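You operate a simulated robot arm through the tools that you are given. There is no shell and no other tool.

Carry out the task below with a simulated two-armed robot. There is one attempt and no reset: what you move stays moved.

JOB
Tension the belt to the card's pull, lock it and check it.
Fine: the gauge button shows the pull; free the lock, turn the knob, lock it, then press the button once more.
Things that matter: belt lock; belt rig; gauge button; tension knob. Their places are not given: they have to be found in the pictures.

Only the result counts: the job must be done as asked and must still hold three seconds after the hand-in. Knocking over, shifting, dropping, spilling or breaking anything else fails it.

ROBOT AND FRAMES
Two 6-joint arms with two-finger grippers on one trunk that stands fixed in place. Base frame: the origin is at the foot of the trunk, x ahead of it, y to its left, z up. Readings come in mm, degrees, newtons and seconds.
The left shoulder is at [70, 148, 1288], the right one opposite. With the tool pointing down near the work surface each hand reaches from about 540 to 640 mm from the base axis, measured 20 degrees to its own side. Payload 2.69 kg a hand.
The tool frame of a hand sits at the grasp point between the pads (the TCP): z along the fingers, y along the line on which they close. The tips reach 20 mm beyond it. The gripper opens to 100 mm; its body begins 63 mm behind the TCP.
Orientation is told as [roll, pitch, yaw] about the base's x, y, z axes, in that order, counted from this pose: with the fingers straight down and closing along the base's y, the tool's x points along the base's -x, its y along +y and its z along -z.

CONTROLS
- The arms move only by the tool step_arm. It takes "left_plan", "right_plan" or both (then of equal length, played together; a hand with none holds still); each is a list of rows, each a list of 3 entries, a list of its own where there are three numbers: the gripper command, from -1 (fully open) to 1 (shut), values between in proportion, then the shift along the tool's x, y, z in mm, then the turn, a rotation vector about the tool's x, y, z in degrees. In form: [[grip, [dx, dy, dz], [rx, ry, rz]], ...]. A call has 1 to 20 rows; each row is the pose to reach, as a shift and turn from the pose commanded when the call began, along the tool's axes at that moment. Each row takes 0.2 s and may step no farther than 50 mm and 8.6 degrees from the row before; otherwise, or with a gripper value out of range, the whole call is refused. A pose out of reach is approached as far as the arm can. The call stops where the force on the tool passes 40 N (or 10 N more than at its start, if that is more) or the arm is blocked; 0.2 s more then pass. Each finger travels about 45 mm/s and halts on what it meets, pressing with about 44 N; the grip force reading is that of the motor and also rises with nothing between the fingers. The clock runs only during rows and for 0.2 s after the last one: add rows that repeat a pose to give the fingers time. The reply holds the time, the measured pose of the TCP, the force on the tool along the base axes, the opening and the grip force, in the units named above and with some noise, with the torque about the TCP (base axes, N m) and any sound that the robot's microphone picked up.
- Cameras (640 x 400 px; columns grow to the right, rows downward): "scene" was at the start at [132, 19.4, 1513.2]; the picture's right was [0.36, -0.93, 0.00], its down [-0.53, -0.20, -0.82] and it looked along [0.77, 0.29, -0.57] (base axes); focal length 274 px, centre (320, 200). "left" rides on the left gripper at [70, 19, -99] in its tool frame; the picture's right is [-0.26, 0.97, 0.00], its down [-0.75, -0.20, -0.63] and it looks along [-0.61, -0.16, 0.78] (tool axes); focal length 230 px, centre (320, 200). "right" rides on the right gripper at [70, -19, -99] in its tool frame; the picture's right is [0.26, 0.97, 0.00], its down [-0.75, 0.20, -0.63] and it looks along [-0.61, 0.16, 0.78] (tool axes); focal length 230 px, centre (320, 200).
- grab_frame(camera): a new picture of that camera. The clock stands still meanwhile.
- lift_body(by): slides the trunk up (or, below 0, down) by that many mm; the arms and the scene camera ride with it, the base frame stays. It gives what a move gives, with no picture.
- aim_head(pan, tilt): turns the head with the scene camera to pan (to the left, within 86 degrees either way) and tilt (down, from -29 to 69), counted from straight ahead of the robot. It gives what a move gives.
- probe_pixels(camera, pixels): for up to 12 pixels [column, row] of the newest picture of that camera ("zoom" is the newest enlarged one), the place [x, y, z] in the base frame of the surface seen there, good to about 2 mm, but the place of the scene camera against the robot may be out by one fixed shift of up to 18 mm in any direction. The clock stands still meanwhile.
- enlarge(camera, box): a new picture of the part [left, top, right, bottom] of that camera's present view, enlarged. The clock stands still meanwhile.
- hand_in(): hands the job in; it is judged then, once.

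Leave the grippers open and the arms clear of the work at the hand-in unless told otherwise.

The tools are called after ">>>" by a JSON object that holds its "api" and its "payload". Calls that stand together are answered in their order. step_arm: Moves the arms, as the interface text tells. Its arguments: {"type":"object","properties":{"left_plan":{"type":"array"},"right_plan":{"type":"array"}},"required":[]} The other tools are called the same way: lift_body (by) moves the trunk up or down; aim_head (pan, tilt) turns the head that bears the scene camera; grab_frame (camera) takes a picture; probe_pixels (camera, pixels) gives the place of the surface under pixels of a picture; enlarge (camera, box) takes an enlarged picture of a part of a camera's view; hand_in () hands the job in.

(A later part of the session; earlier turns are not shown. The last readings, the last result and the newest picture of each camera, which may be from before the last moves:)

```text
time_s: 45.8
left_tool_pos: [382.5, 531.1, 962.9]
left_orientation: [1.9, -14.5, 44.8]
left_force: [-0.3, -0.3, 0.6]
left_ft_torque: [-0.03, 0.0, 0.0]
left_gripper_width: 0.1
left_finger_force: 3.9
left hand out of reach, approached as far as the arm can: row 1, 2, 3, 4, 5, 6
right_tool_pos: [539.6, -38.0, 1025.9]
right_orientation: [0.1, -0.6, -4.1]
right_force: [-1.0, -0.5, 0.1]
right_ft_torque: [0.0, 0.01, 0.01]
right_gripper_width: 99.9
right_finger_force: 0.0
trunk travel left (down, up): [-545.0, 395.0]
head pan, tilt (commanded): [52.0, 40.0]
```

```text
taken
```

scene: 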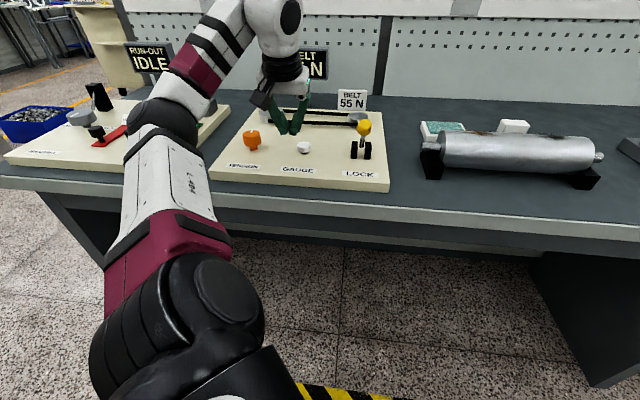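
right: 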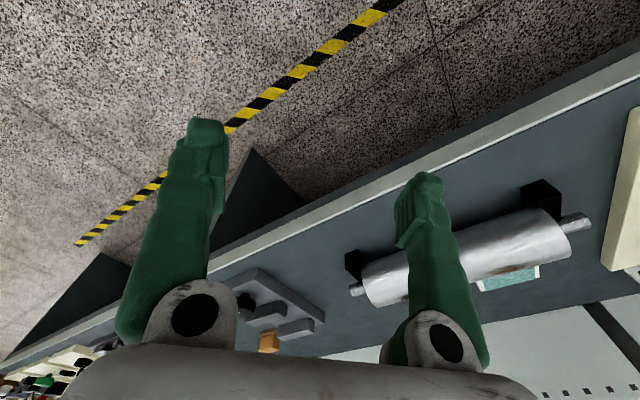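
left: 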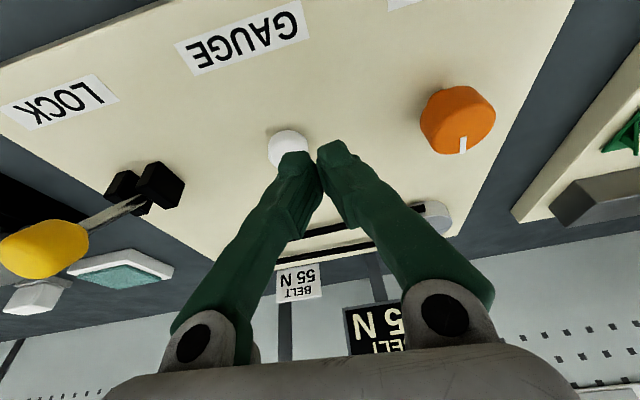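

In this posture the hand can't rise more, but it may reach downward. It's at (382,531,963) with fingers shut; the button is about 27 mm away in x. I'll try to move out and down to (410,528,935).

>>> {"api": "step_arm", "payload": {"left_plan": [[1, [-5, -7, 6], [0, 0, 0]], [1, [-9, -14, 14], [0, 0, 0]], [1, [-11, -21.5, 24], [0, 0, 0]], [1, [-10, -21.5, 31], [0, 0, 0]]]}}

>>> {"api": "grab_frame", "payload": {"camera": "left"}}

>>> {"api": "grab_frame", "payload": {"camera": "scene"}}

```text
time_s: 46.8
left_tool_pos: [409.0, 529.3, 934.4]
left_orientation: [1.9, -14.4, 45.0]
left_force: [-0.4, -0.6, -1.1]
left_ft_torque: [0.01, 0.0, 0.0]
left_gripper_width: 0.2
left_finger_force: 29.4
left hand out of reach, approached as far as the arm can: row 1, 2
right_tool_pos: [539.0, -36.9, 1026.5]
right_orientation: [0.1, -0.6, -4.1]
right_force: [-0.7, 0.9, 0.4]
right_ft_torque: [0.01, -0.01, -0.01]
right_gripper_width: 99.9
right_finger_force: 0.0
trunk travel left (down, up): [-545.0, 395.0]
head pan, tilt (commanded): [52.0, 40.0]
```

```text
taken
```

left: 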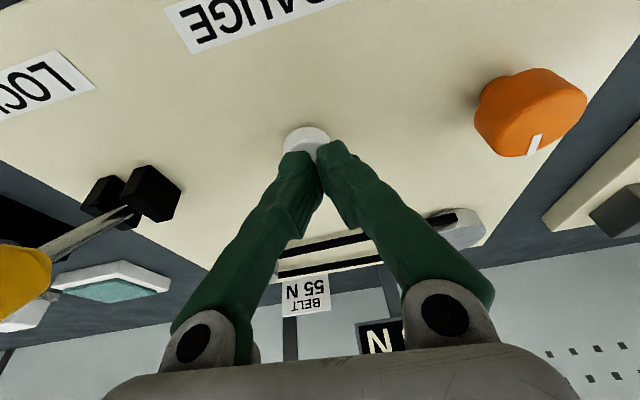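

```text
taken
```

scene: 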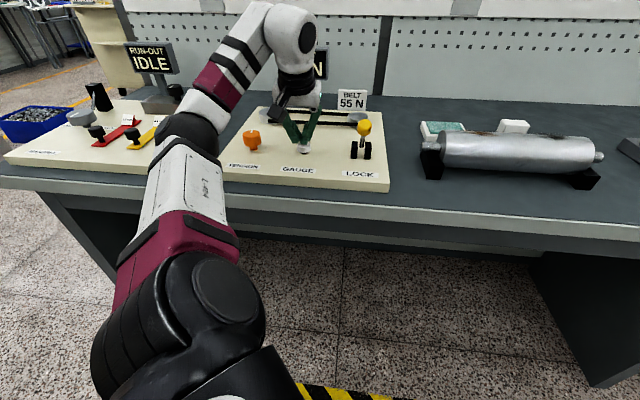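

The hand is right over the button at z 934. Press straight down about 18 mm as before.

>>> {"api": "step_arm", "payload": {"left_plan": [[1, [2, 0, 7.7], [0, 0, 0]], [1, [3.2, 0, 12.6], [0, 0, 0]], [1, [4, 0, 15.5], [0, 0, 0]], [1, [4.6, 0, 17.9], [0, 0, 0]]]}}

>>> {"api": "grab_frame", "payload": {"camera": "left"}}

```text
time_s: 47.8
left_tool_pos: [409.6, 530.3, 915.8]
left_orientation: [1.9, -14.5, 45.0]
left_force: [-0.4, 0.5, 3.5]
left_ft_torque: [-0.03, 0.0, 0.01]
left_gripper_width: 0.0
left_finger_force: 29.8
right_tool_pos: [538.3, -38.5, 1025.9]
right_orientation: [0.1, -0.6, -4.0]
right_force: [0.5, -0.4, -0.5]
right_ft_torque: [-0.01, -0.03, 0.01]
right_gripper_width: 99.9
right_finger_force: 0.0
trunk travel left (down, up): [-545.0, 395.0]
head pan, tilt (commanded): [52.0, 40.0]
heard: click
```

```text
taken
```

left: 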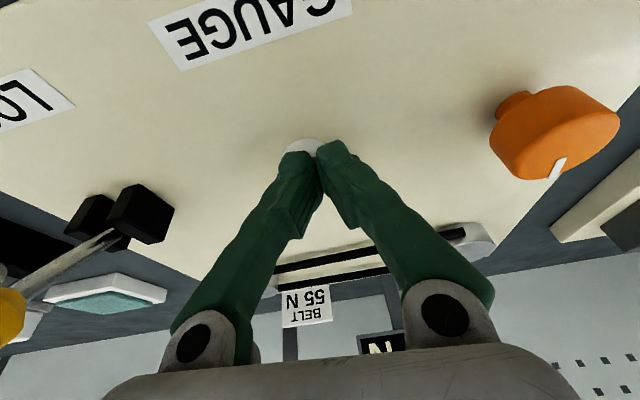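

Clicked. I'll rise and slide towards the knob side to uncover the display.

>>> {"api": "step_arm", "payload": {"left_plan": [[1, [-5, 0, -20], [0, 0, 0]], [1, [0, 12, -38], [0, 0, 0]], [1, [5, 30, -45], [0, 0, 0]], [1, [8, 50, -45], [0, 0, 0]]]}}

>>> {"api": "grab_frame", "payload": {"camera": "left"}}

>>> {"api": "enlarge", "payload": {"camera": "scene", "box": [200, 30, 390, 200]}}

```text
time_s: 48.8
left_tool_pos: [360.4, 552.2, 959.5]
left_orientation: [2.0, -14.5, 45.0]
left_force: [-0.4, 0.5, 0.0]
left_ft_torque: [0.01, 0.0, -0.03]
left_gripper_width: 0.3
left_finger_force: 29.7
right_tool_pos: [537.9, -37.3, 1026.9]
right_orientation: [0.1, -0.7, -4.0]
right_force: [0.2, 0.1, 0.0]
right_ft_torque: [0.02, -0.02, -0.02]
right_gripper_width: 100.0
right_finger_force: 0.1
trunk travel left (down, up): [-545.0, 395.0]
head pan, tilt (commanded): [52.0, 40.0]
```

```text
taken
```

left: 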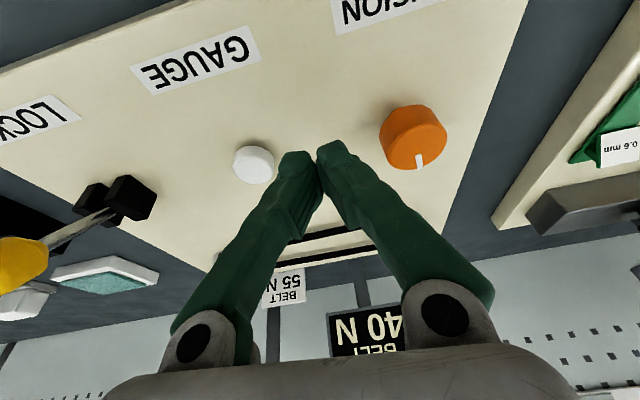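

```text
2.35 times, centred on (295, 115) of scene
```

zoom: 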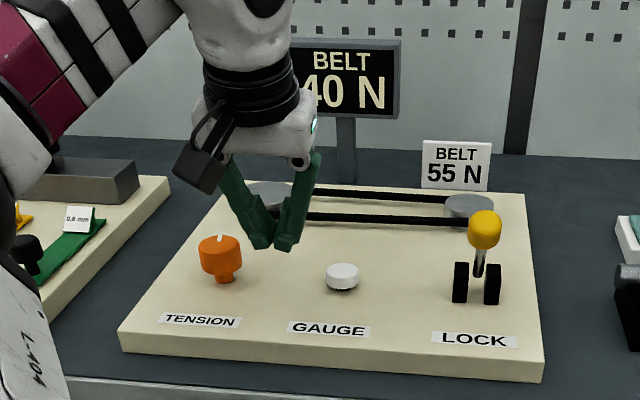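

The gauge now reads 40 N: clockwise raises it. I'll measure the pointer's present angle to work out the newtons per degree.

>>> {"api": "enlarge", "payload": {"camera": "left", "box": [365, 95, 465, 180]}}

>>> {"api": "probe_pixels", "payload": {"camera": "zoom", "pixels": [[340, 330], [350, 280], [290, 240], [110, 210], [500, 240], [300, 120], [420, 315], [200, 310]]}}

```text
4.71 times, centred on (415, 138) of left
```

zoom: 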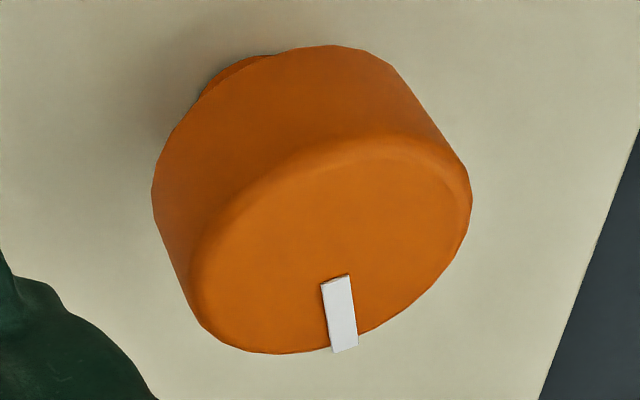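

```text
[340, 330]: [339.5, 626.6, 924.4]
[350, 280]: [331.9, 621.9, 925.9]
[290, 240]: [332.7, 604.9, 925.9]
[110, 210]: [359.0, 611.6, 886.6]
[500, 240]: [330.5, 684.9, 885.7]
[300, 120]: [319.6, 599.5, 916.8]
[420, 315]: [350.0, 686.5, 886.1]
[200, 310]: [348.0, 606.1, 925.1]
```

The pointer went from about 72° to about 55°, so roughly 17–18° gave 5 N (about 3.6° per N, since the knob was dragged back a bit at release). About 52° more is needed. I'll open the fingers and go back above the knob at yaw 90°.

>>> {"api": "step_arm", "payload": {"left_plan": [[0, [-4, 11, -2], [-1.9, 0, -7.25]], [-0.5, [-8, 22, -3], [-3.8, 0, -14.5]], [-1, [-12, 33, -3], [-5.6, 0, -21.8]], [-1, [-16, 44, -3], [-7.5, 0, -29]], [-1, [-20, 55, -2], [-9.4, 0, -36.3]], [-1, [-23.3, 64.8, -1], [-11.3, 0, -43.6]]]}}

>>> {"api": "grab_frame", "payload": {"camera": "left"}}

>>> {"api": "grab_frame", "payload": {"camera": "scene"}}

```text
time_s: 50.2
left_tool_pos: [324.5, 615.0, 961.3]
left_orientation: [1.3, -15.8, 90.2]
left_force: [0.3, 0.1, 0.0]
left_ft_torque: [-0.01, 0.03, 0.0]
left_gripper_width: 100.2
left_finger_force: 0.2
left hand out of reach, approached as far as the arm can: row 6
right_tool_pos: [539.0, -38.2, 1027.0]
right_orientation: [0.2, -0.6, -4.0]
right_force: [0.2, -0.2, 0.4]
right_ft_torque: [0.01, 0.01, 0.03]
right_gripper_width: 99.9
right_finger_force: 0.1
trunk travel left (down, up): [-545.0, 395.0]
head pan, tilt (commanded): [52.0, 40.0]
```

```text
taken
```

left: 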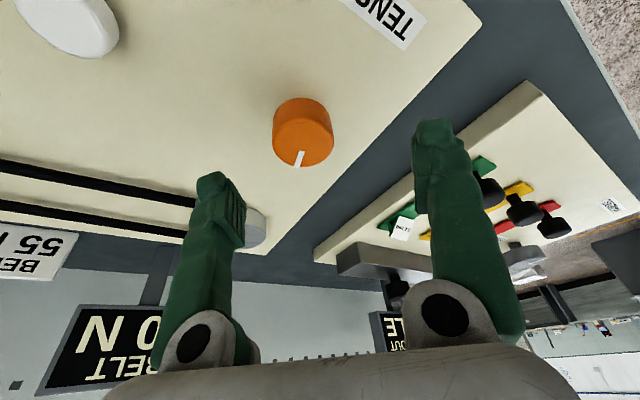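

```text
taken
```

scene: 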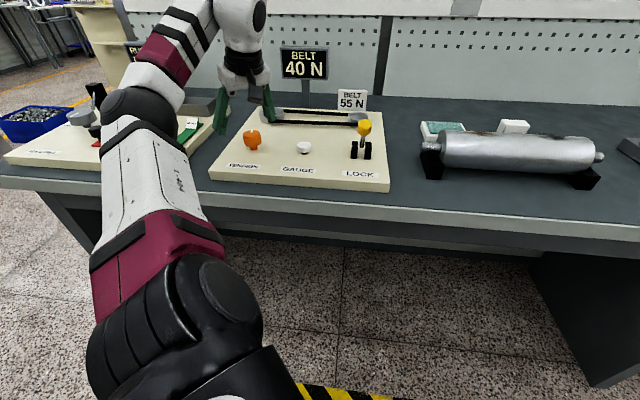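

The display is plainly 40 N. The hand is at (324,615,961), yaw 90°. I'll centre on the knob a little lower and test turning the yaw further up, to 105°.

>>> {"api": "step_arm", "payload": {"left_plan": [[-1, [2.5, -3, 7], [0, 0, 0]], [-1, [5.3, -6, 15], [0, 0, 0]], [-1, [5.3, -6, 15], [-2.05, 0, -7.2]], [-1, [5.3, -6, 15], [-4.1, 0, -14.4]]]}}

>>> {"api": "grab_frame", "payload": {"camera": "left"}}

```text
time_s: 51.2
left_tool_pos: [318.3, 612.5, 936.9]
left_orientation: [1.2, -16.2, 105.1]
left_force: [-0.5, 0.2, 0.3]
left_ft_torque: [-0.01, -0.02, 0.0]
left_gripper_width: 100.2
left_finger_force: 0.1
left hand out of reach, approached as far as the arm can: row 3, 4
right_tool_pos: [538.1, -38.0, 1025.9]
right_orientation: [0.1, -0.6, -4.0]
right_force: [-0.5, -0.7, -0.6]
right_ft_torque: [0.03, -0.01, 0.05]
right_gripper_width: 99.9
right_finger_force: 0.2
trunk travel left (down, up): [-545.0, 395.0]
head pan, tilt (commanded): [52.0, 40.0]
```

```text
taken
```

left: 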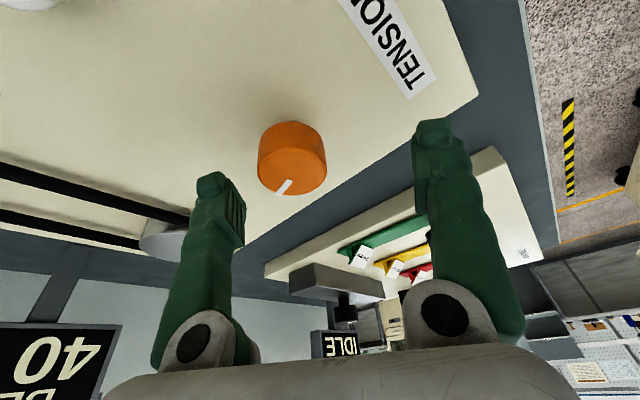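

Yaw 105° is too far here. I'll instead test the low end over the knob: turn back to yaw 60° (fingers open around the knob, not touching).

>>> {"api": "step_arm", "payload": {"left_plan": [[-1, [0.1, -6, -3], [2.1, 0, 7.2]], [-1, [0.2, -12.2, -5.3], [4.2, 0, 14.4]], [-1, [0.2, -12.2, -5.3], [6.3, 0, 21.6]], [-1, [0.2, -12.2, -5.3], [8.4, 0, 28.8]], [-1, [0.2, -12.2, -5.3], [10.5, 0, 36]], [-1, [0.2, -12.2, -5.3], [12.6, 0, 43.2]]]}}

>>> {"api": "grab_frame", "payload": {"camera": "left"}}

>>> {"api": "grab_frame", "payload": {"camera": "scene"}}

```text
time_s: 52.6
left_tool_pos: [358.9, 608.4, 937.2]
left_orientation: [0.9, -15.1, 60.0]
left_force: [0.8, 0.8, 0.5]
left_ft_torque: [-0.01, 0.03, -0.01]
left_gripper_width: 100.0
left_finger_force: 0.1
left hand out of reach, approached as far as the arm can: row 6
right_tool_pos: [540.1, -36.2, 1024.5]
right_orientation: [-0.1, -0.5, -4.1]
right_force: [1.1, 0.2, 0.1]
right_ft_torque: [-0.06, 0.03, 0.01]
right_gripper_width: 99.9
right_finger_force: 0.1
trunk travel left (down, up): [-545.0, 395.0]
head pan, tilt (commanded): [52.0, 40.0]
```

```text
taken
```

left: 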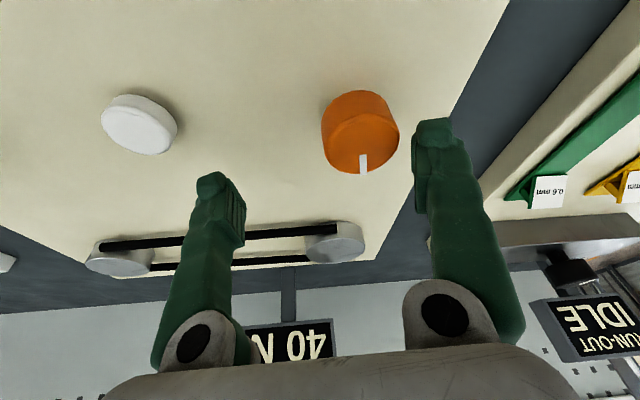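

```text
taken
```

scene: 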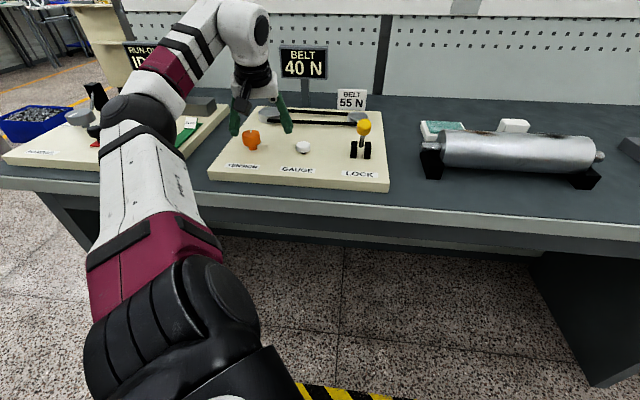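

Yaw 60° pushes the hand off centre, so the usable range over the knob is about 68° to 93°: two strokes of about 26°. I'll return to the centre at yaw 92°.

>>> {"api": "step_arm", "payload": {"left_plan": [[-1, [3, 10, -3], [-2.1, 0, -7.7]], [-1, [6, 20, -6], [-4.2, 0, -15.5]], [-1, [7.7, 27.4, -7.2], [-6.2, 0, -23.2]], [-1, [7.7, 27.4, -7.2], [-8.3, 0, -30.9]], [-1, [7.7, 27.4, -7.2], [-8.3, 0, -30.9]]]}}

>>> {"api": "grab_frame", "payload": {"camera": "left"}}

```text
time_s: 53.8
left_tool_pos: [327.2, 614.1, 943.8]
left_orientation: [0.7, -15.7, 92.5]
left_force: [0.1, -0.8, 0.7]
left_ft_torque: [0.0, -0.02, 0.0]
left_gripper_width: 99.9
left_finger_force: 0.1
right_tool_pos: [538.1, -38.0, 1026.3]
right_orientation: [0.1, -0.5, -4.1]
right_force: [0.0, -0.4, 1.6]
right_ft_torque: [0.02, 0.01, -0.01]
right_gripper_width: 100.1
right_finger_force: 0.1
trunk travel left (down, up): [-545.0, 395.0]
head pan, tilt (commanded): [52.0, 40.0]
```

```text
taken
```

left: 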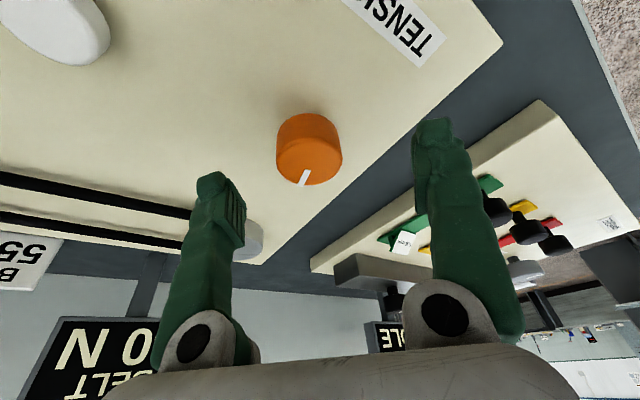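

It's centred at yaw 92°. Now down around the knob to z≈918.

>>> {"api": "step_arm", "payload": {"left_plan": [[-1, [3.6, -2, 12.5], [0, 0, 0]], [-1, [7.2, -3.3, 25], [0, 0, 0]], [-1, [7.2, -3.3, 25], [0, 0, 0]]]}}

>>> {"api": "grab_frame", "payload": {"camera": "left"}}

```text
time_s: 54.6
left_tool_pos: [330.9, 613.1, 918.6]
left_orientation: [0.7, -15.8, 92.3]
left_force: [0.1, -0.2, 0.9]
left_ft_torque: [0.0, -0.02, -0.01]
left_gripper_width: 99.8
left_finger_force: 0.1
right_tool_pos: [539.5, -38.4, 1026.5]
right_orientation: [0.0, -0.5, -4.0]
right_force: [-0.3, 0.4, 0.0]
right_ft_torque: [0.0, 0.0, 0.04]
right_gripper_width: 99.8
right_finger_force: 0.0
trunk travel left (down, up): [-545.0, 395.0]
head pan, tilt (commanded): [52.0, 40.0]
```

```text
taken
```

left: 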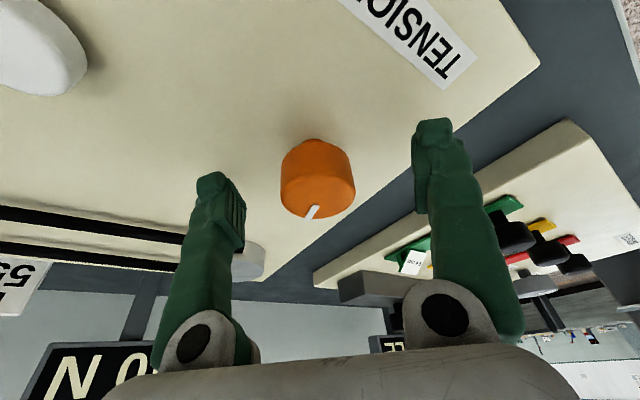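

Before gripping, a dry run with the fingers open: turn down to about yaw 68° around the knob and see that it stays in reach at this height.

>>> {"api": "step_arm", "payload": {"left_plan": [[-1, [0, 0, 0], [2.18, 0, 7.7]], [-1, [0, 0, 0], [4.36, 0, 15.4]], [-1, [0, 0, 0], [6.54, 0, 23.1]], [-1, [0, 0, 0], [6.54, 0, 23.1]]]}}

```text
time_s: 55.6
left_tool_pos: [340.9, 610.7, 912.2]
left_orientation: [0.7, -15.4, 68.2]
left_force: [0.5, 0.9, 0.3]
left_ft_torque: [0.02, -0.03, -0.02]
left_gripper_width: 99.9
left_finger_force: 0.0
left hand out of reach, approached as far as the arm can: row 3, 4
right_tool_pos: [539.3, -36.4, 1026.7]
right_orientation: [0.1, -0.6, -4.1]
right_force: [0.5, 0.3, 0.7]
right_ft_torque: [-0.06, 0.0, 0.0]
right_gripper_width: 100.2
right_finger_force: 0.1
trunk travel left (down, up): [-545.0, 395.0]
head pan, tilt (commanded): [52.0, 40.0]
```

At this height the turn runs out just below yaw 76°. So I'll use strokes from about 96° to 77°. Going back up to yaw 96° around the knob.

>>> {"api": "step_arm", "payload": {"left_plan": [[-1, [0, 4, -2], [-1.86, 0, -6.75]], [-1, [-0.4, 8, -4], [-3.7, 0, -13.5]], [-1, [-0.8, 10.9, -5.8], [-5.6, 0, -20.2]], [-1, [-0.8, 10.9, -5.8], [-7.4, 0, -27]], [-1, [-0.8, 10.9, -5.8], [-7.4, 0, -27]]]}}

>>> {"api": "enlarge", "payload": {"camera": "left", "box": [250, 120, 390, 230]}}

```text
time_s: 56.8
left_tool_pos: [329.4, 614.1, 918.4]
left_orientation: [0.5, -15.6, 96.4]
left_force: [0.2, 0.2, 0.6]
left_ft_torque: [-0.01, 0.0, -0.02]
left_gripper_width: 99.9
left_finger_force: 0.0
right_tool_pos: [538.9, -37.7, 1026.7]
right_orientation: [0.1, -0.6, -4.1]
right_force: [-0.6, 0.9, -0.3]
right_ft_torque: [-0.01, 0.0, -0.02]
right_gripper_width: 100.0
right_finger_force: 0.1
trunk travel left (down, up): [-545.0, 395.0]
head pan, tilt (commanded): [52.0, 40.0]
```

```text
3.64 times, centred on (320, 175) of left
```

zoom: 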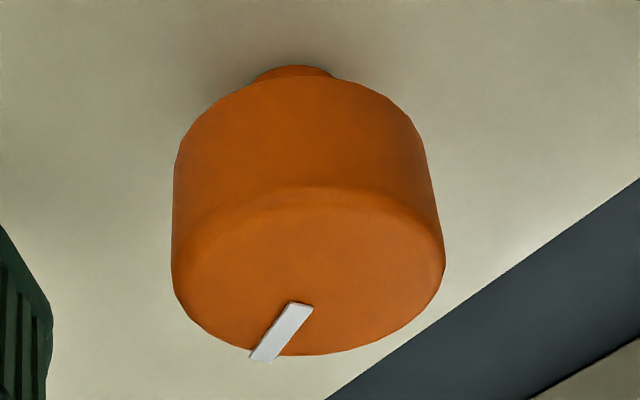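

Good, yaw 96°. I'll measure the pointer ends at zoom (300,309) and (266,354), then close on the knob.

>>> {"api": "probe_pixels", "payload": {"camera": "zoom", "pixels": [[298, 310], [282, 331], [268, 350], [175, 250], [440, 250], [305, 190], [310, 350], [200, 320], [410, 310]]}}

>>> {"api": "step_arm", "payload": {"left_plan": [[0, [0, 0, 0], [0, 0, 0]], [0.5, [0, 0, 0], [0, 0, 0]], [1, [0, 0, 0], [0, 0, 0]], [1, [0, 0, 0], [0, 0, 0]], [1, [0, 0, 0], [0, 0, 0]], [1, [0, 0, 0], [0, 0, 0]]]}}

```text
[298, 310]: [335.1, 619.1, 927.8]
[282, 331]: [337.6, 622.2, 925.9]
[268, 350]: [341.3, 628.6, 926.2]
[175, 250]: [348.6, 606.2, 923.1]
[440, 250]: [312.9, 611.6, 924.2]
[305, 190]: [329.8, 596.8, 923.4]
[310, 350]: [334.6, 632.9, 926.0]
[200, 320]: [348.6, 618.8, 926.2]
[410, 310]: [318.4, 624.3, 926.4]
```

```text
time_s: 58.2
left_tool_pos: [332.4, 614.2, 918.6]
left_orientation: [0.5, -15.7, 96.3]
left_force: [8.3, 4.1, 3.8]
left_ft_torque: [0.21, -0.13, 0.04]
left_gripper_width: 38.2
left_finger_force: 45.5
right_tool_pos: [540.5, -37.2, 1024.3]
right_orientation: [0.1, -0.4, -4.2]
right_force: [0.2, -0.4, -1.1]
right_ft_torque: [0.02, -0.01, -0.01]
right_gripper_width: 99.8
right_finger_force: 0.0
trunk travel left (down, up): [-545.0, 395.0]
head pan, tilt (commanded): [52.0, 40.0]
```

Gripped again (38 mm). First stroke: 19° clockwise.

>>> {"api": "step_arm", "payload": {"left_plan": [[1, [0, 0, 0], [1.28, 0, 4.6]], [1, [0, 0, 0], [2.55, 0, 9.15]], [1, [0, 0, 0], [3.83, 0, 13.7]], [1, [0, 0, 0], [5.1, 0, 18.3]], [1, [0, 0, 0], [5.1, 0, 18.3]]]}}

```text
time_s: 59.4
left_tool_pos: [331.9, 613.7, 918.4]
left_orientation: [0.6, -15.5, 77.3]
left_force: [8.1, 6.7, 4.2]
left_ft_torque: [0.76, -0.33, 0.0]
left_gripper_width: 38.2
left_finger_force: 44.5
right_tool_pos: [539.8, -37.8, 1027.0]
right_orientation: [0.1, -0.5, -4.0]
right_force: [0.5, 0.6, -0.7]
right_ft_torque: [0.01, 0.0, 0.0]
right_gripper_width: 99.8
right_finger_force: 0.2
trunk travel left (down, up): [-545.0, 395.0]
head pan, tilt (commanded): [52.0, 40.0]
```

Clean stroke to yaw 77°. Open, turn back to 96°, and look at the knob.

>>> {"api": "step_arm", "payload": {"left_plan": [[-1, [0, 0, 0], [0, 0, 0]], [-1, [0, 0, 0], [0, 0, 0]], [-1, [0, 0, 0], [0, 0, 0]], [-1, [0, 0, 0], [0, 0, 0]], [-1, [0, 0, 0], [-1.7, 0, -6.1]], [-1, [0, 0, 0], [-3.4, 0, -12.2]], [-1, [0, 0, 0], [-5.1, 0, -18.3]], [-1, [0, 0, 0], [-5.1, 0, -18.3]]]}}

>>> {"api": "enlarge", "payload": {"camera": "left", "box": [250, 120, 390, 230]}}

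```text
time_s: 61.2
left_tool_pos: [330.5, 612.0, 919.0]
left_orientation: [0.5, -15.6, 96.4]
left_force: [0.3, -0.2, -0.7]
left_ft_torque: [-0.04, -0.01, 0.02]
left_gripper_width: 100.0
left_finger_force: 0.1
right_tool_pos: [539.6, -37.8, 1027.6]
right_orientation: [0.1, -0.6, -4.1]
right_force: [0.1, -0.1, -1.0]
right_ft_torque: [0.01, 0.01, -0.02]
right_gripper_width: 100.0
right_finger_force: 0.2
trunk travel left (down, up): [-545.0, 395.0]
head pan, tilt (commanded): [52.0, 40.0]
```

```text
3.64 times, centred on (320, 175) of left
```

zoom: 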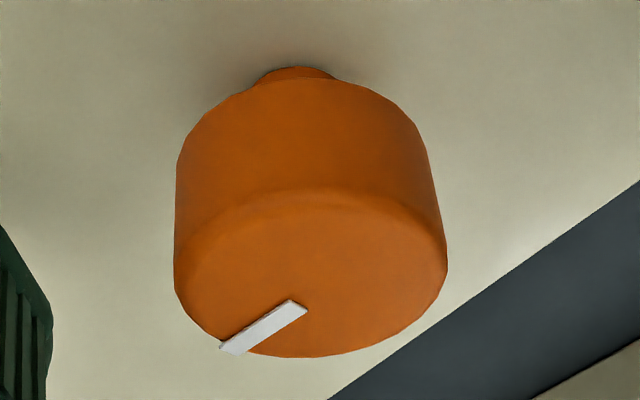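

The pointer moved on as expected. Second stroke: close and turn another 19°.

>>> {"api": "step_arm", "payload": {"left_plan": [[0, [0, 1, 0], [0, 0, 0]], [0.5, [0, 1, 0], [0, 0, 0]], [1, [0, 1, 0], [0, 0, 0]], [1, [0, 1, 0], [0, 0, 0]], [1, [0, 1, 0], [0, 0, 0]], [1, [0, 1, 0], [0, 0, 0]], [1, [0, 1, 0], [1.28, 0, 4.6]], [1, [0, 1, 0], [2.55, 0, 9.15]], [1, [0, 1, 0], [3.83, 0, 13.7]], [1, [0, 1, 0], [5.1, 0, 18.3]], [1, [0, 1, 0], [5.1, 0, 18.3]]]}}

```text
time_s: 63.6
left_tool_pos: [332.2, 611.6, 916.6]
left_orientation: [0.6, -15.4, 77.4]
left_force: [9.8, -1.8, -1.8]
left_ft_torque: [0.47, -0.01, -0.02]
left_gripper_width: 38.3
left_finger_force: 45.2
right_tool_pos: [540.7, -37.0, 1025.3]
right_orientation: [0.1, -0.4, -4.1]
right_force: [-1.3, 0.1, -0.2]
right_ft_torque: [0.01, -0.01, 0.01]
right_gripper_width: 100.1
right_finger_force: 0.1
trunk travel left (down, up): [-545.0, 395.0]
head pan, tilt (commanded): [52.0, 40.0]
```

Now open the fingers and rise clear of the knob.

>>> {"api": "step_arm", "payload": {"left_plan": [[-1, [0, 0, 0], [0, 0, 0]], [-1, [0, 0, 0], [0, 0, 0]], [-1, [0, 0, 0], [0, 0, 0]], [-1, [0, 0, 0], [0, 0, 0]], [-1, [-5, 0, -18], [0, 0, 0]], [-1, [-9, 0, -34], [0, 0, 0]], [-1, [-11.5, 0, -42], [0, 0, 0]]]}}

>>> {"api": "grab_frame", "payload": {"camera": "left"}}

>>> {"api": "grab_frame", "payload": {"camera": "scene"}}

```text
time_s: 65.2
left_tool_pos: [330.4, 613.9, 962.9]
left_orientation: [0.5, -15.5, 77.3]
left_force: [0.3, 0.7, -0.7]
left_ft_torque: [-0.01, -0.03, 0.03]
left_gripper_width: 99.8
left_finger_force: 0.1
right_tool_pos: [539.4, -37.7, 1026.3]
right_orientation: [0.1, -0.6, -4.0]
right_force: [0.2, -0.1, 0.5]
right_ft_torque: [-0.04, -0.02, -0.04]
right_gripper_width: 99.9
right_finger_force: 0.0
trunk travel left (down, up): [-545.0, 395.0]
head pan, tilt (commanded): [52.0, 40.0]
```

```text
taken
```

left: 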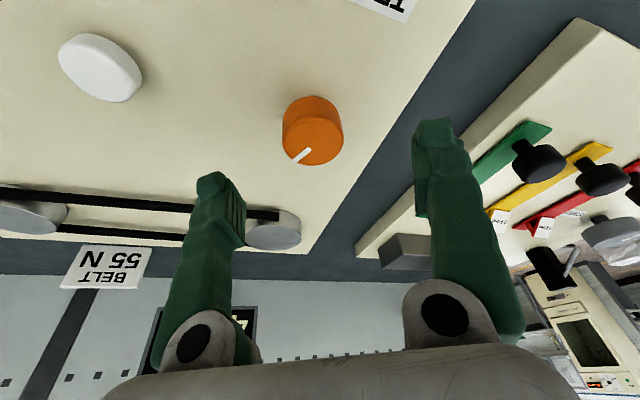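

```text
taken
```

scene: 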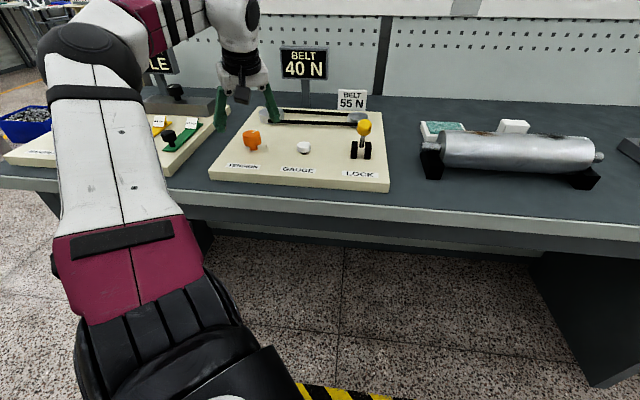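

The arm is elbow-up again and clear. Now to the button: shut the fingers and move above it, (409,529,950), yaw 45°.

>>> {"api": "step_arm", "payload": {"left_plan": [[-1, [10, -15, -14], [1.7, 0, 6.2]], [-0.5, [25, -38, -16], [3.4, 0, 12.4]], [0, [40, -60, -15], [5.2, 0, 18.7]], [1, [54, -80, -10], [6.9, 0, 24.9]], [1, [66.8, -95.4, -5], [8.6, 0, 31.1]], [1, [66.8, -95.4, -5], [8.6, 0, 31.1]], [1, [66.8, -95.4, -5], [8.6, 0, 31.1]]]}}

>>> {"api": "grab_frame", "payload": {"camera": "left"}}

```text
time_s: 66.8
left_tool_pos: [407.9, 529.2, 948.8]
left_orientation: [0.5, -15.2, 45.0]
left_force: [-0.7, -0.1, -0.9]
left_ft_torque: [0.0, 0.0, 0.02]
left_gripper_width: 0.0
left_finger_force: 17.6
right_tool_pos: [538.5, -36.3, 1025.7]
right_orientation: [0.2, -0.6, -4.0]
right_force: [-1.1, 0.2, -0.2]
right_ft_torque: [-0.02, 0.03, -0.01]
right_gripper_width: 100.0
right_finger_force: 0.1
trunk travel left (down, up): [-545.0, 395.0]
head pan, tilt (commanded): [52.0, 40.0]
```

```text
taken
```

left: 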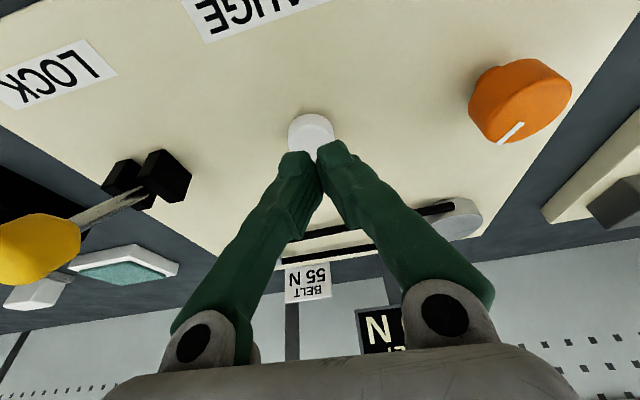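

Right over the button. Press down 33 mm and rise again, then slide towards the knob side.

>>> {"api": "step_arm", "payload": {"left_plan": [[1, [5.2, 0, 19.3], [0, 0, 0]], [1, [7.3, 0, 27], [0, 0, 0]], [1, [8.1, 0, 30], [0, 0, 0]], [1, [8.7, 0, 32.2], [0, 0, 0]], [1, [5.2, 0, 19.3], [0, 0, 0]], [1, [0, 0, 0], [0, 0, 0]], [1, [5, 20, -8], [0, 0, 0]], [1, [10, 45, -8], [0, 0, 0]]]}}

>>> {"api": "grab_frame", "payload": {"camera": "left"}}

>>> {"api": "enlarge", "payload": {"camera": "scene", "box": [200, 30, 390, 200]}}

```text
time_s: 68.6
left_tool_pos: [366.8, 553.9, 951.2]
left_orientation: [0.3, -15.2, 45.2]
left_force: [-0.3, 0.4, -0.2]
left_ft_torque: [-0.04, -0.02, -0.02]
left_gripper_width: 0.0
left_finger_force: 29.1
right_tool_pos: [538.4, -34.9, 1026.2]
right_orientation: [-0.1, -0.6, -4.0]
right_force: [-0.2, 1.3, 0.4]
right_ft_torque: [-0.03, -0.03, 0.02]
right_gripper_width: 100.1
right_finger_force: 0.0
trunk travel left (down, up): [-545.0, 395.0]
head pan, tilt (commanded): [52.0, 40.0]
heard: click
```

```text
taken
```

left: 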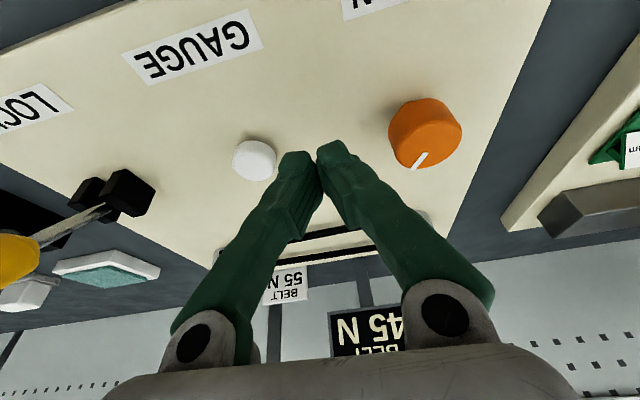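

```text
2.35 times, centred on (295, 115) of scene
```

zoom: 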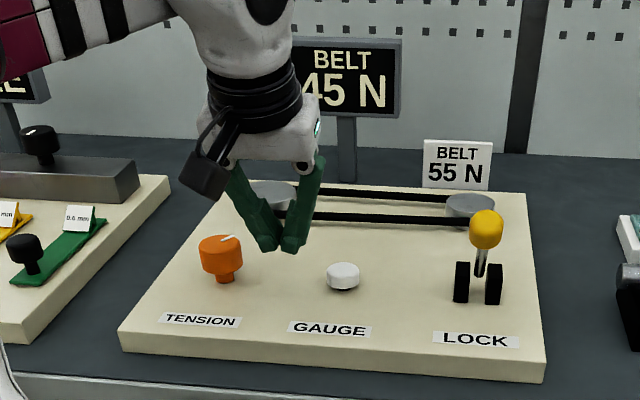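

The gauge reads 45 N. I'll measure the pointer again to refine the rate.

>>> {"api": "enlarge", "payload": {"camera": "left", "box": [375, 90, 475, 175]}}

```text
4.71 times, centred on (425, 132) of left
```

zoom: 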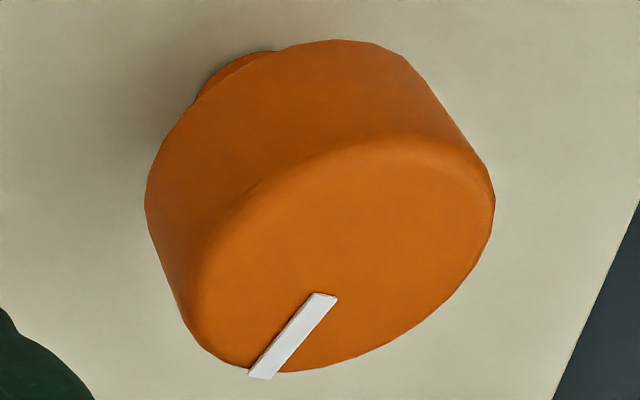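

>>> {"api": "probe_pixels", "payload": {"camera": "zoom", "pixels": [[320, 301], [306, 317], [290, 336], [275, 354], [264, 368], [340, 150], [190, 300], [490, 190], [330, 362], [200, 340], [480, 250], [250, 205]]}}

```text
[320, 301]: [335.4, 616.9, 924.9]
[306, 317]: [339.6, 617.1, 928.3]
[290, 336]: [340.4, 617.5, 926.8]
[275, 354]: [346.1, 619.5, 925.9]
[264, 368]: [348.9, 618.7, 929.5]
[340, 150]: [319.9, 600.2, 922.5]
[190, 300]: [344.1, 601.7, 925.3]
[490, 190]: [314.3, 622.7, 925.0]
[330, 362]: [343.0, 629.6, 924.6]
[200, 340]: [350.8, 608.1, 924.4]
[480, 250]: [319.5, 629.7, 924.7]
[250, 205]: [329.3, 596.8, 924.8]
```

Pointer is now at about 14°, so in all it has turned about 60° for 10 N: roughly 6° per N, so about 60° more for 55 N (readings may be rounded to 5). I'll go back above the knob for three strokes of 20°.

>>> {"api": "step_arm", "payload": {"left_plan": [[0, [0, 2, -10], [-1.8, 0, -6.5]], [-1, [0, 6, -12], [-3.5, 0, -13]], [-1, [-4, 18, -12], [-5.3, 0, -19.5]], [-1, [-8, 32, -10], [-7.1, 0, -26]], [-1, [-12, 46, -8], [-8.9, 0, -32.7]], [-1, [-16, 58, -4], [-10.6, 0, -39]], [-1, [-19, 68, -1], [-12.3, 0, -45.3]], [-1, [-19, 68, -1], [-12.3, 0, -45.3]]]}}

>>> {"api": "grab_frame", "payload": {"camera": "left"}}

```text
time_s: 70.4
left_tool_pos: [332.1, 612.7, 959.1]
left_orientation: [0.3, -15.6, 92.1]
left_force: [0.0, -0.6, 0.3]
left_ft_torque: [0.0, 0.0, 0.0]
left_gripper_width: 99.9
left_finger_force: 0.0
right_tool_pos: [539.1, -37.4, 1026.2]
right_orientation: [0.1, -0.6, -4.0]
right_force: [-0.8, 0.4, 0.4]
right_ft_torque: [0.0, -0.03, -0.04]
right_gripper_width: 100.1
right_finger_force: 0.1
trunk travel left (down, up): [-545.0, 395.0]
head pan, tilt (commanded): [52.0, 40.0]
```

```text
taken
```

left: 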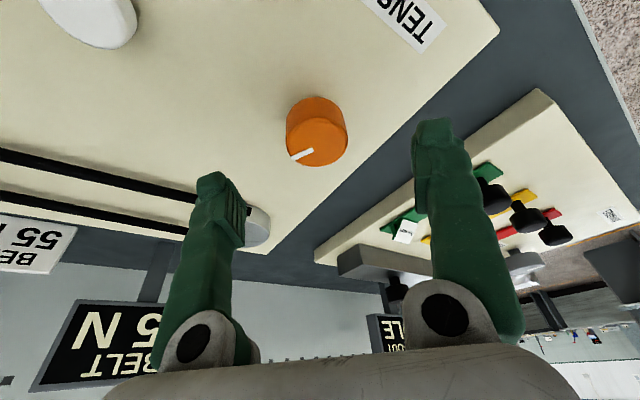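

Centred above the knob. Descend to z≈918 with the yaw at 97°, close, and turn 20° clockwise.

>>> {"api": "step_arm", "payload": {"left_plan": [[-1, [3, 0.6, 13], [0, 0, 0]], [-1, [6, 1.2, 27], [-0.7, 0, -2.5]], [-1, [9.5, 1.2, 39.9], [-1.3, 0, -4.8]], [-1, [9.5, 1.2, 39.9], [-1.3, 0, -4.8]]]}}

>>> {"api": "grab_frame", "payload": {"camera": "left"}}

```text
time_s: 71.4
left_tool_pos: [331.9, 614.8, 919.3]
left_orientation: [0.2, -15.5, 97.2]
left_force: [0.9, -0.4, 0.3]
left_ft_torque: [0.01, 0.0, 0.01]
left_gripper_width: 100.2
left_finger_force: 0.0
right_tool_pos: [538.1, -38.1, 1025.9]
right_orientation: [0.1, -0.5, -4.1]
right_force: [0.0, 0.3, -0.2]
right_ft_torque: [0.0, 0.02, -0.01]
right_gripper_width: 99.8
right_finger_force: 0.1
trunk travel left (down, up): [-545.0, 395.0]
head pan, tilt (commanded): [52.0, 40.0]
```

```text
taken
```

left: 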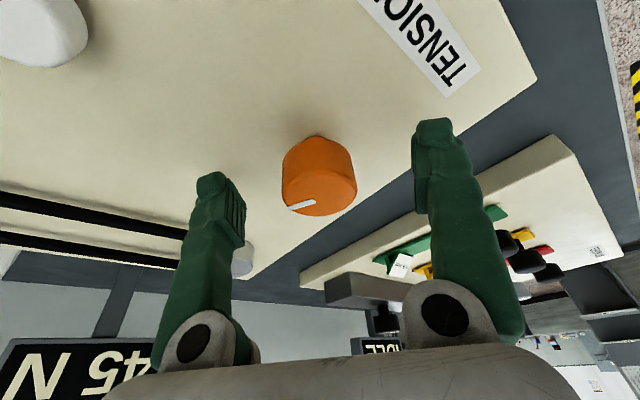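

In place. One full stroke in one call: close, turn 20° clockwise, open, and turn back.

>>> {"api": "step_arm", "payload": {"left_plan": [[0, [0, 0, 0], [0, 0, 0]], [0.5, [0, 0, 0], [0, 0, 0]], [1, [0, 0, 0], [0, 0, 0]], [1, [0, 0, 0], [0, 0, 0]], [1, [0, 0, 0], [0, 0, 0]], [1, [0, 0, 0], [0, 0, 0]], [1, [0, 0, 0], [1.34, 0, 4.8]], [1, [0, 0, 0], [2.67, 0, 9.65]], [1, [0, 0, 0], [4.0, 0, 14.5]], [1, [0, 0, 0], [5.34, 0, 19.3]], [1, [0, 0, 0], [5.34, 0, 19.3]], [-1, [0, 0, 0], [5.34, 0, 19.3]], [-1, [0, 0, 0], [5.34, 0, 19.3]], [-1, [0, 0, 0], [5.34, 0, 19.3]], [-1, [0, 0, 0], [5.34, 0, 19.3]], [-1, [0, 0, 0], [3.6, 0, 12.9]], [-1, [0, 0, 0], [1.8, 0, 6.4]], [-1, [0, 0, 0], [0, 0, 0]], [-1, [0, 0, 0], [0, 0, 0]]]}}

>>> {"api": "grab_frame", "payload": {"camera": "left"}}

```text
time_s: 75.4
left_tool_pos: [331.8, 614.6, 919.1]
left_orientation: [0.3, -15.5, 97.1]
left_force: [1.1, 0.1, 0.3]
left_ft_torque: [-0.02, 0.0, 0.0]
left_gripper_width: 100.1
left_finger_force: 0.0
right_tool_pos: [539.2, -36.5, 1025.9]
right_orientation: [0.1, -0.6, -4.1]
right_force: [0.3, -0.2, -0.3]
right_ft_torque: [0.01, -0.03, -0.02]
right_gripper_width: 100.0
right_finger_force: 0.0
trunk travel left (down, up): [-545.0, 395.0]
head pan, tilt (commanded): [52.0, 40.0]
```

```text
taken
```

left: 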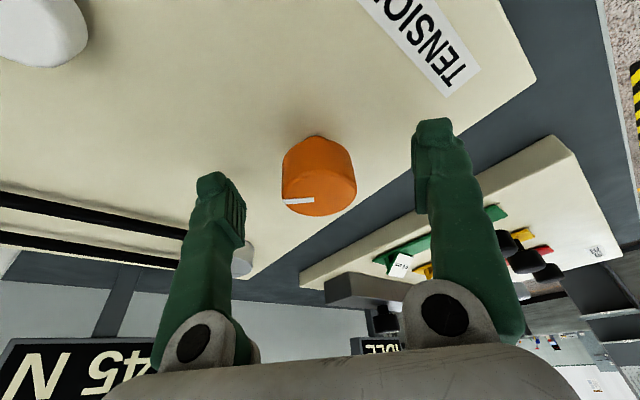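

The stroke went cleanly; the pointer advanced. Same again.

>>> {"api": "step_arm", "payload": {"left_plan": [[0, [0, 0, 0], [0, 0, 0]], [0.5, [0, 0, 0], [0, 0, 0]], [1, [0, 0, 0], [0, 0, 0]], [1, [0, 0, 0], [0, 0, 0]], [1, [0, 0, 0], [0, 0, 0]], [1, [0, 0, 0], [0, 0, 0]], [1, [0, 0, 0], [1.34, 0, 4.8]], [1, [0, 0, 0], [2.67, 0, 9.65]], [1, [0, 0, 0], [4.0, 0, 14.5]], [1, [0, 0, 0], [5.34, 0, 19.3]], [1, [0, 0, 0], [5.34, 0, 19.3]], [-1, [0, 0, 0], [5.34, 0, 19.3]], [-1, [0, 0, 0], [5.34, 0, 19.3]], [-1, [0, 0, 0], [5.34, 0, 19.3]], [-1, [0, 0, 0], [5.34, 0, 19.3]], [-1, [0, 0, 0], [3.6, 0, 12.9]], [-1, [0, 0, 0], [1.8, 0, 6.4]], [-1, [0, 0, 0], [0, 0, 0]], [-1, [0, 0, 0], [0, 0, 0]]]}}

>>> {"api": "enlarge", "payload": {"camera": "left", "box": [250, 120, 390, 230]}}

```text
time_s: 79.4
left_tool_pos: [331.3, 613.4, 918.9]
left_orientation: [0.2, -15.5, 97.1]
left_force: [-0.2, -0.3, 0.4]
left_ft_torque: [0.0, 0.0, 0.01]
left_gripper_width: 100.2
left_finger_force: 0.0
right_tool_pos: [537.6, -36.7, 1026.3]
right_orientation: [0.1, -0.7, -4.1]
right_force: [-0.5, -0.3, 0.2]
right_ft_torque: [0.02, 0.0, 0.02]
right_gripper_width: 100.0
right_finger_force: 0.1
trunk travel left (down, up): [-545.0, 395.0]
head pan, tilt (commanded): [52.0, 40.0]
```

```text
3.64 times, centred on (320, 175) of left
```

zoom: 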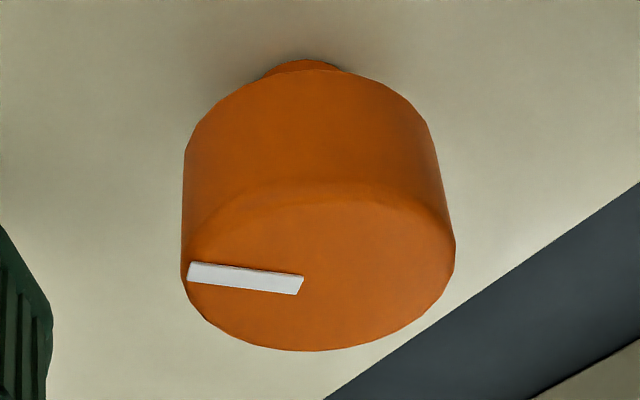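

I'll check the pointer's angle here, then do the third stroke of 20° and rise.

>>> {"api": "probe_pixels", "payload": {"camera": "zoom", "pixels": [[296, 284], [270, 281], [245, 278], [220, 275], [198, 272], [188, 250], [450, 250], [315, 188], [320, 348]]}}

>>> {"api": "step_arm", "payload": {"left_plan": [[0, [0, 0, 0], [0, 0, 0]], [0.5, [0, 0, 0], [0, 0, 0]], [1, [0, 0, 0], [0, 0, 0]], [1, [0, 0, 0], [0, 0, 0]], [1, [0, 0, 0], [0, 0, 0]], [1, [0, 0, 0], [0, 0, 0]], [1, [0, 0, 0], [1.34, 0, 4.8]], [1, [0, 0, 0], [2.67, 0, 9.65]], [1, [0, 0, 0], [4.0, 0, 14.5]], [1, [0, 0, 0], [5.34, 0, 19.3]], [1, [0, 0, 0], [5.34, 0, 19.3]], [-1, [0, 0, 0], [5.34, 0, 19.3]], [-1, [0, 0, 0], [5.34, 0, 19.3]], [-1, [0, 0, 0], [5.34, 0, 19.3]], [-1, [0, 0, 0], [5.34, 0, 19.3]], [-1, [-5, 0, -18], [5.34, 0, 19.3]], [-1, [-9, 0, -34], [5.34, 0, 19.3]], [-1, [-11.5, 0, -42], [5.34, 0, 19.3]]]}}

>>> {"api": "grab_frame", "payload": {"camera": "left"}}

```text
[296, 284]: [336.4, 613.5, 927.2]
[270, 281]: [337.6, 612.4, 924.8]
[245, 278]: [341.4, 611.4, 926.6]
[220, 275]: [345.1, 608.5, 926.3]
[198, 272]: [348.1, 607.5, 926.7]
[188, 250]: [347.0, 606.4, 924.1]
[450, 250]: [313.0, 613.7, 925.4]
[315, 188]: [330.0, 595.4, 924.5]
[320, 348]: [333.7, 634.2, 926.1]
```

```text
time_s: 83.2
left_tool_pos: [332.0, 613.0, 962.6]
left_orientation: [0.3, -15.5, 77.1]
left_force: [-0.4, 1.2, -0.1]
left_ft_torque: [0.03, 0.0, -0.01]
left_gripper_width: 99.9
left_finger_force: 0.0
right_tool_pos: [538.8, -38.5, 1026.2]
right_orientation: [0.2, -0.5, -4.2]
right_force: [1.1, -0.5, -0.1]
right_ft_torque: [-0.01, 0.01, 0.04]
right_gripper_width: 99.8
right_finger_force: 0.0
trunk travel left (down, up): [-545.0, 395.0]
head pan, tilt (commanded): [52.0, 40.0]
```

```text
taken
```

left: 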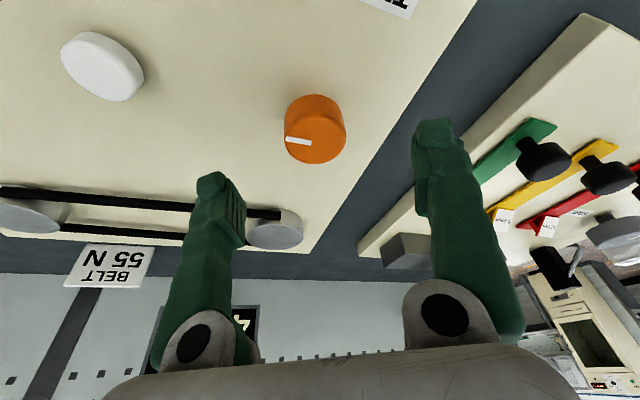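

Three strokes done; the pointer is at about −44°, some 119° from its start. Now back to the button, same path as before.

>>> {"api": "step_arm", "payload": {"left_plan": [[-1, [10, -15, -14], [1.7, 0, 6.2]], [-0.5, [25, -38, -16], [3.4, 0, 12.4]], [0, [40, -60, -15], [5.2, 0, 18.7]], [1, [54, -80, -10], [6.9, 0, 24.9]], [1, [66.8, -94.4, -5], [8.6, 0, 31.1]], [1, [66.8, -94.4, -5], [8.6, 0, 31.1]], [1, [66.8, -94.4, -5], [8.6, 0, 31.1]]]}}

>>> {"api": "grab_frame", "payload": {"camera": "left"}}

```text
time_s: 84.8
left_tool_pos: [408.3, 528.2, 948.2]
left_orientation: [0.2, -15.3, 44.7]
left_force: [-0.9, -0.5, 0.2]
left_ft_torque: [0.02, 0.02, -0.02]
left_gripper_width: 0.0
left_finger_force: 17.1
right_tool_pos: [539.8, -36.4, 1026.5]
right_orientation: [0.2, -0.6, -4.1]
right_force: [0.0, 1.1, 0.6]
right_ft_torque: [0.03, 0.01, -0.01]
right_gripper_width: 99.8
right_finger_force: 0.1
trunk travel left (down, up): [-545.0, 395.0]
head pan, tilt (commanded): [52.0, 40.0]
```

```text
taken
```

left: 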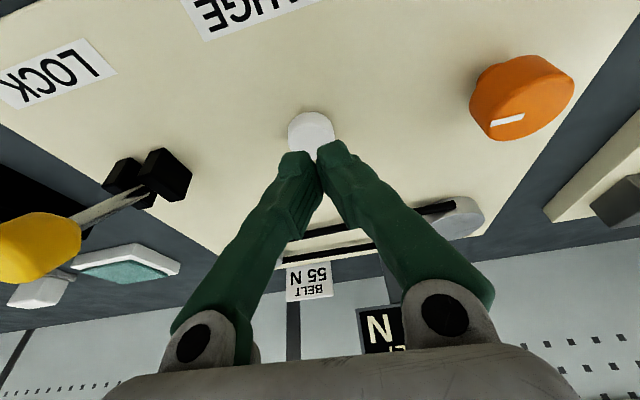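

Same place as last time, so the same press: down 33 mm, up, and slide to uncover the display.

>>> {"api": "step_arm", "payload": {"left_plan": [[1, [5.2, 0, 19.3], [0, 0, 0]], [1, [7.3, 0, 27], [0, 0, 0]], [1, [8.1, 0, 30], [0, 0, 0]], [1, [8.7, 0, 32.2], [0, 0, 0]], [1, [5.2, 0, 19.3], [0, 0, 0]], [1, [0, 0, 0], [0, 0, 0]], [1, [5, 20, -8], [0, 0, 0]], [1, [10, 45, -8], [0, 0, 0]]]}}

>>> {"api": "grab_frame", "payload": {"camera": "left"}}

>>> {"api": "enlarge", "payload": {"camera": "scene", "box": [200, 30, 390, 200]}}

```text
time_s: 86.6
left_tool_pos: [367.3, 555.3, 954.5]
left_orientation: [0.1, -15.3, 44.9]
left_force: [-0.6, 0.3, -0.7]
left_ft_torque: [-0.04, -0.02, -0.03]
left_gripper_width: 0.1
left_finger_force: 30.2
right_tool_pos: [539.0, -36.0, 1027.1]
right_orientation: [0.0, -0.7, -3.9]
right_force: [-0.7, -0.2, -0.4]
right_ft_torque: [0.04, -0.01, 0.03]
right_gripper_width: 100.0
right_finger_force: 0.0
trunk travel left (down, up): [-545.0, 395.0]
head pan, tilt (commanded): [52.0, 40.0]
heard: click
```

```text
taken
```

left: 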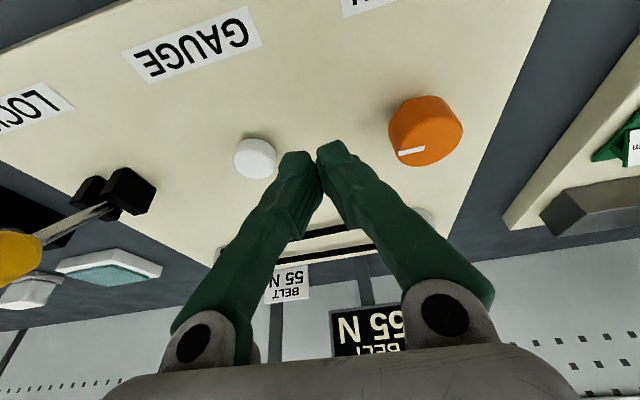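

```text
2.35 times, centred on (295, 115) of scene
```

zoom: 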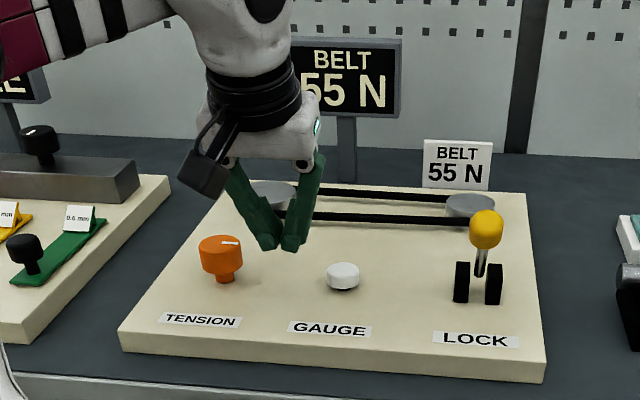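

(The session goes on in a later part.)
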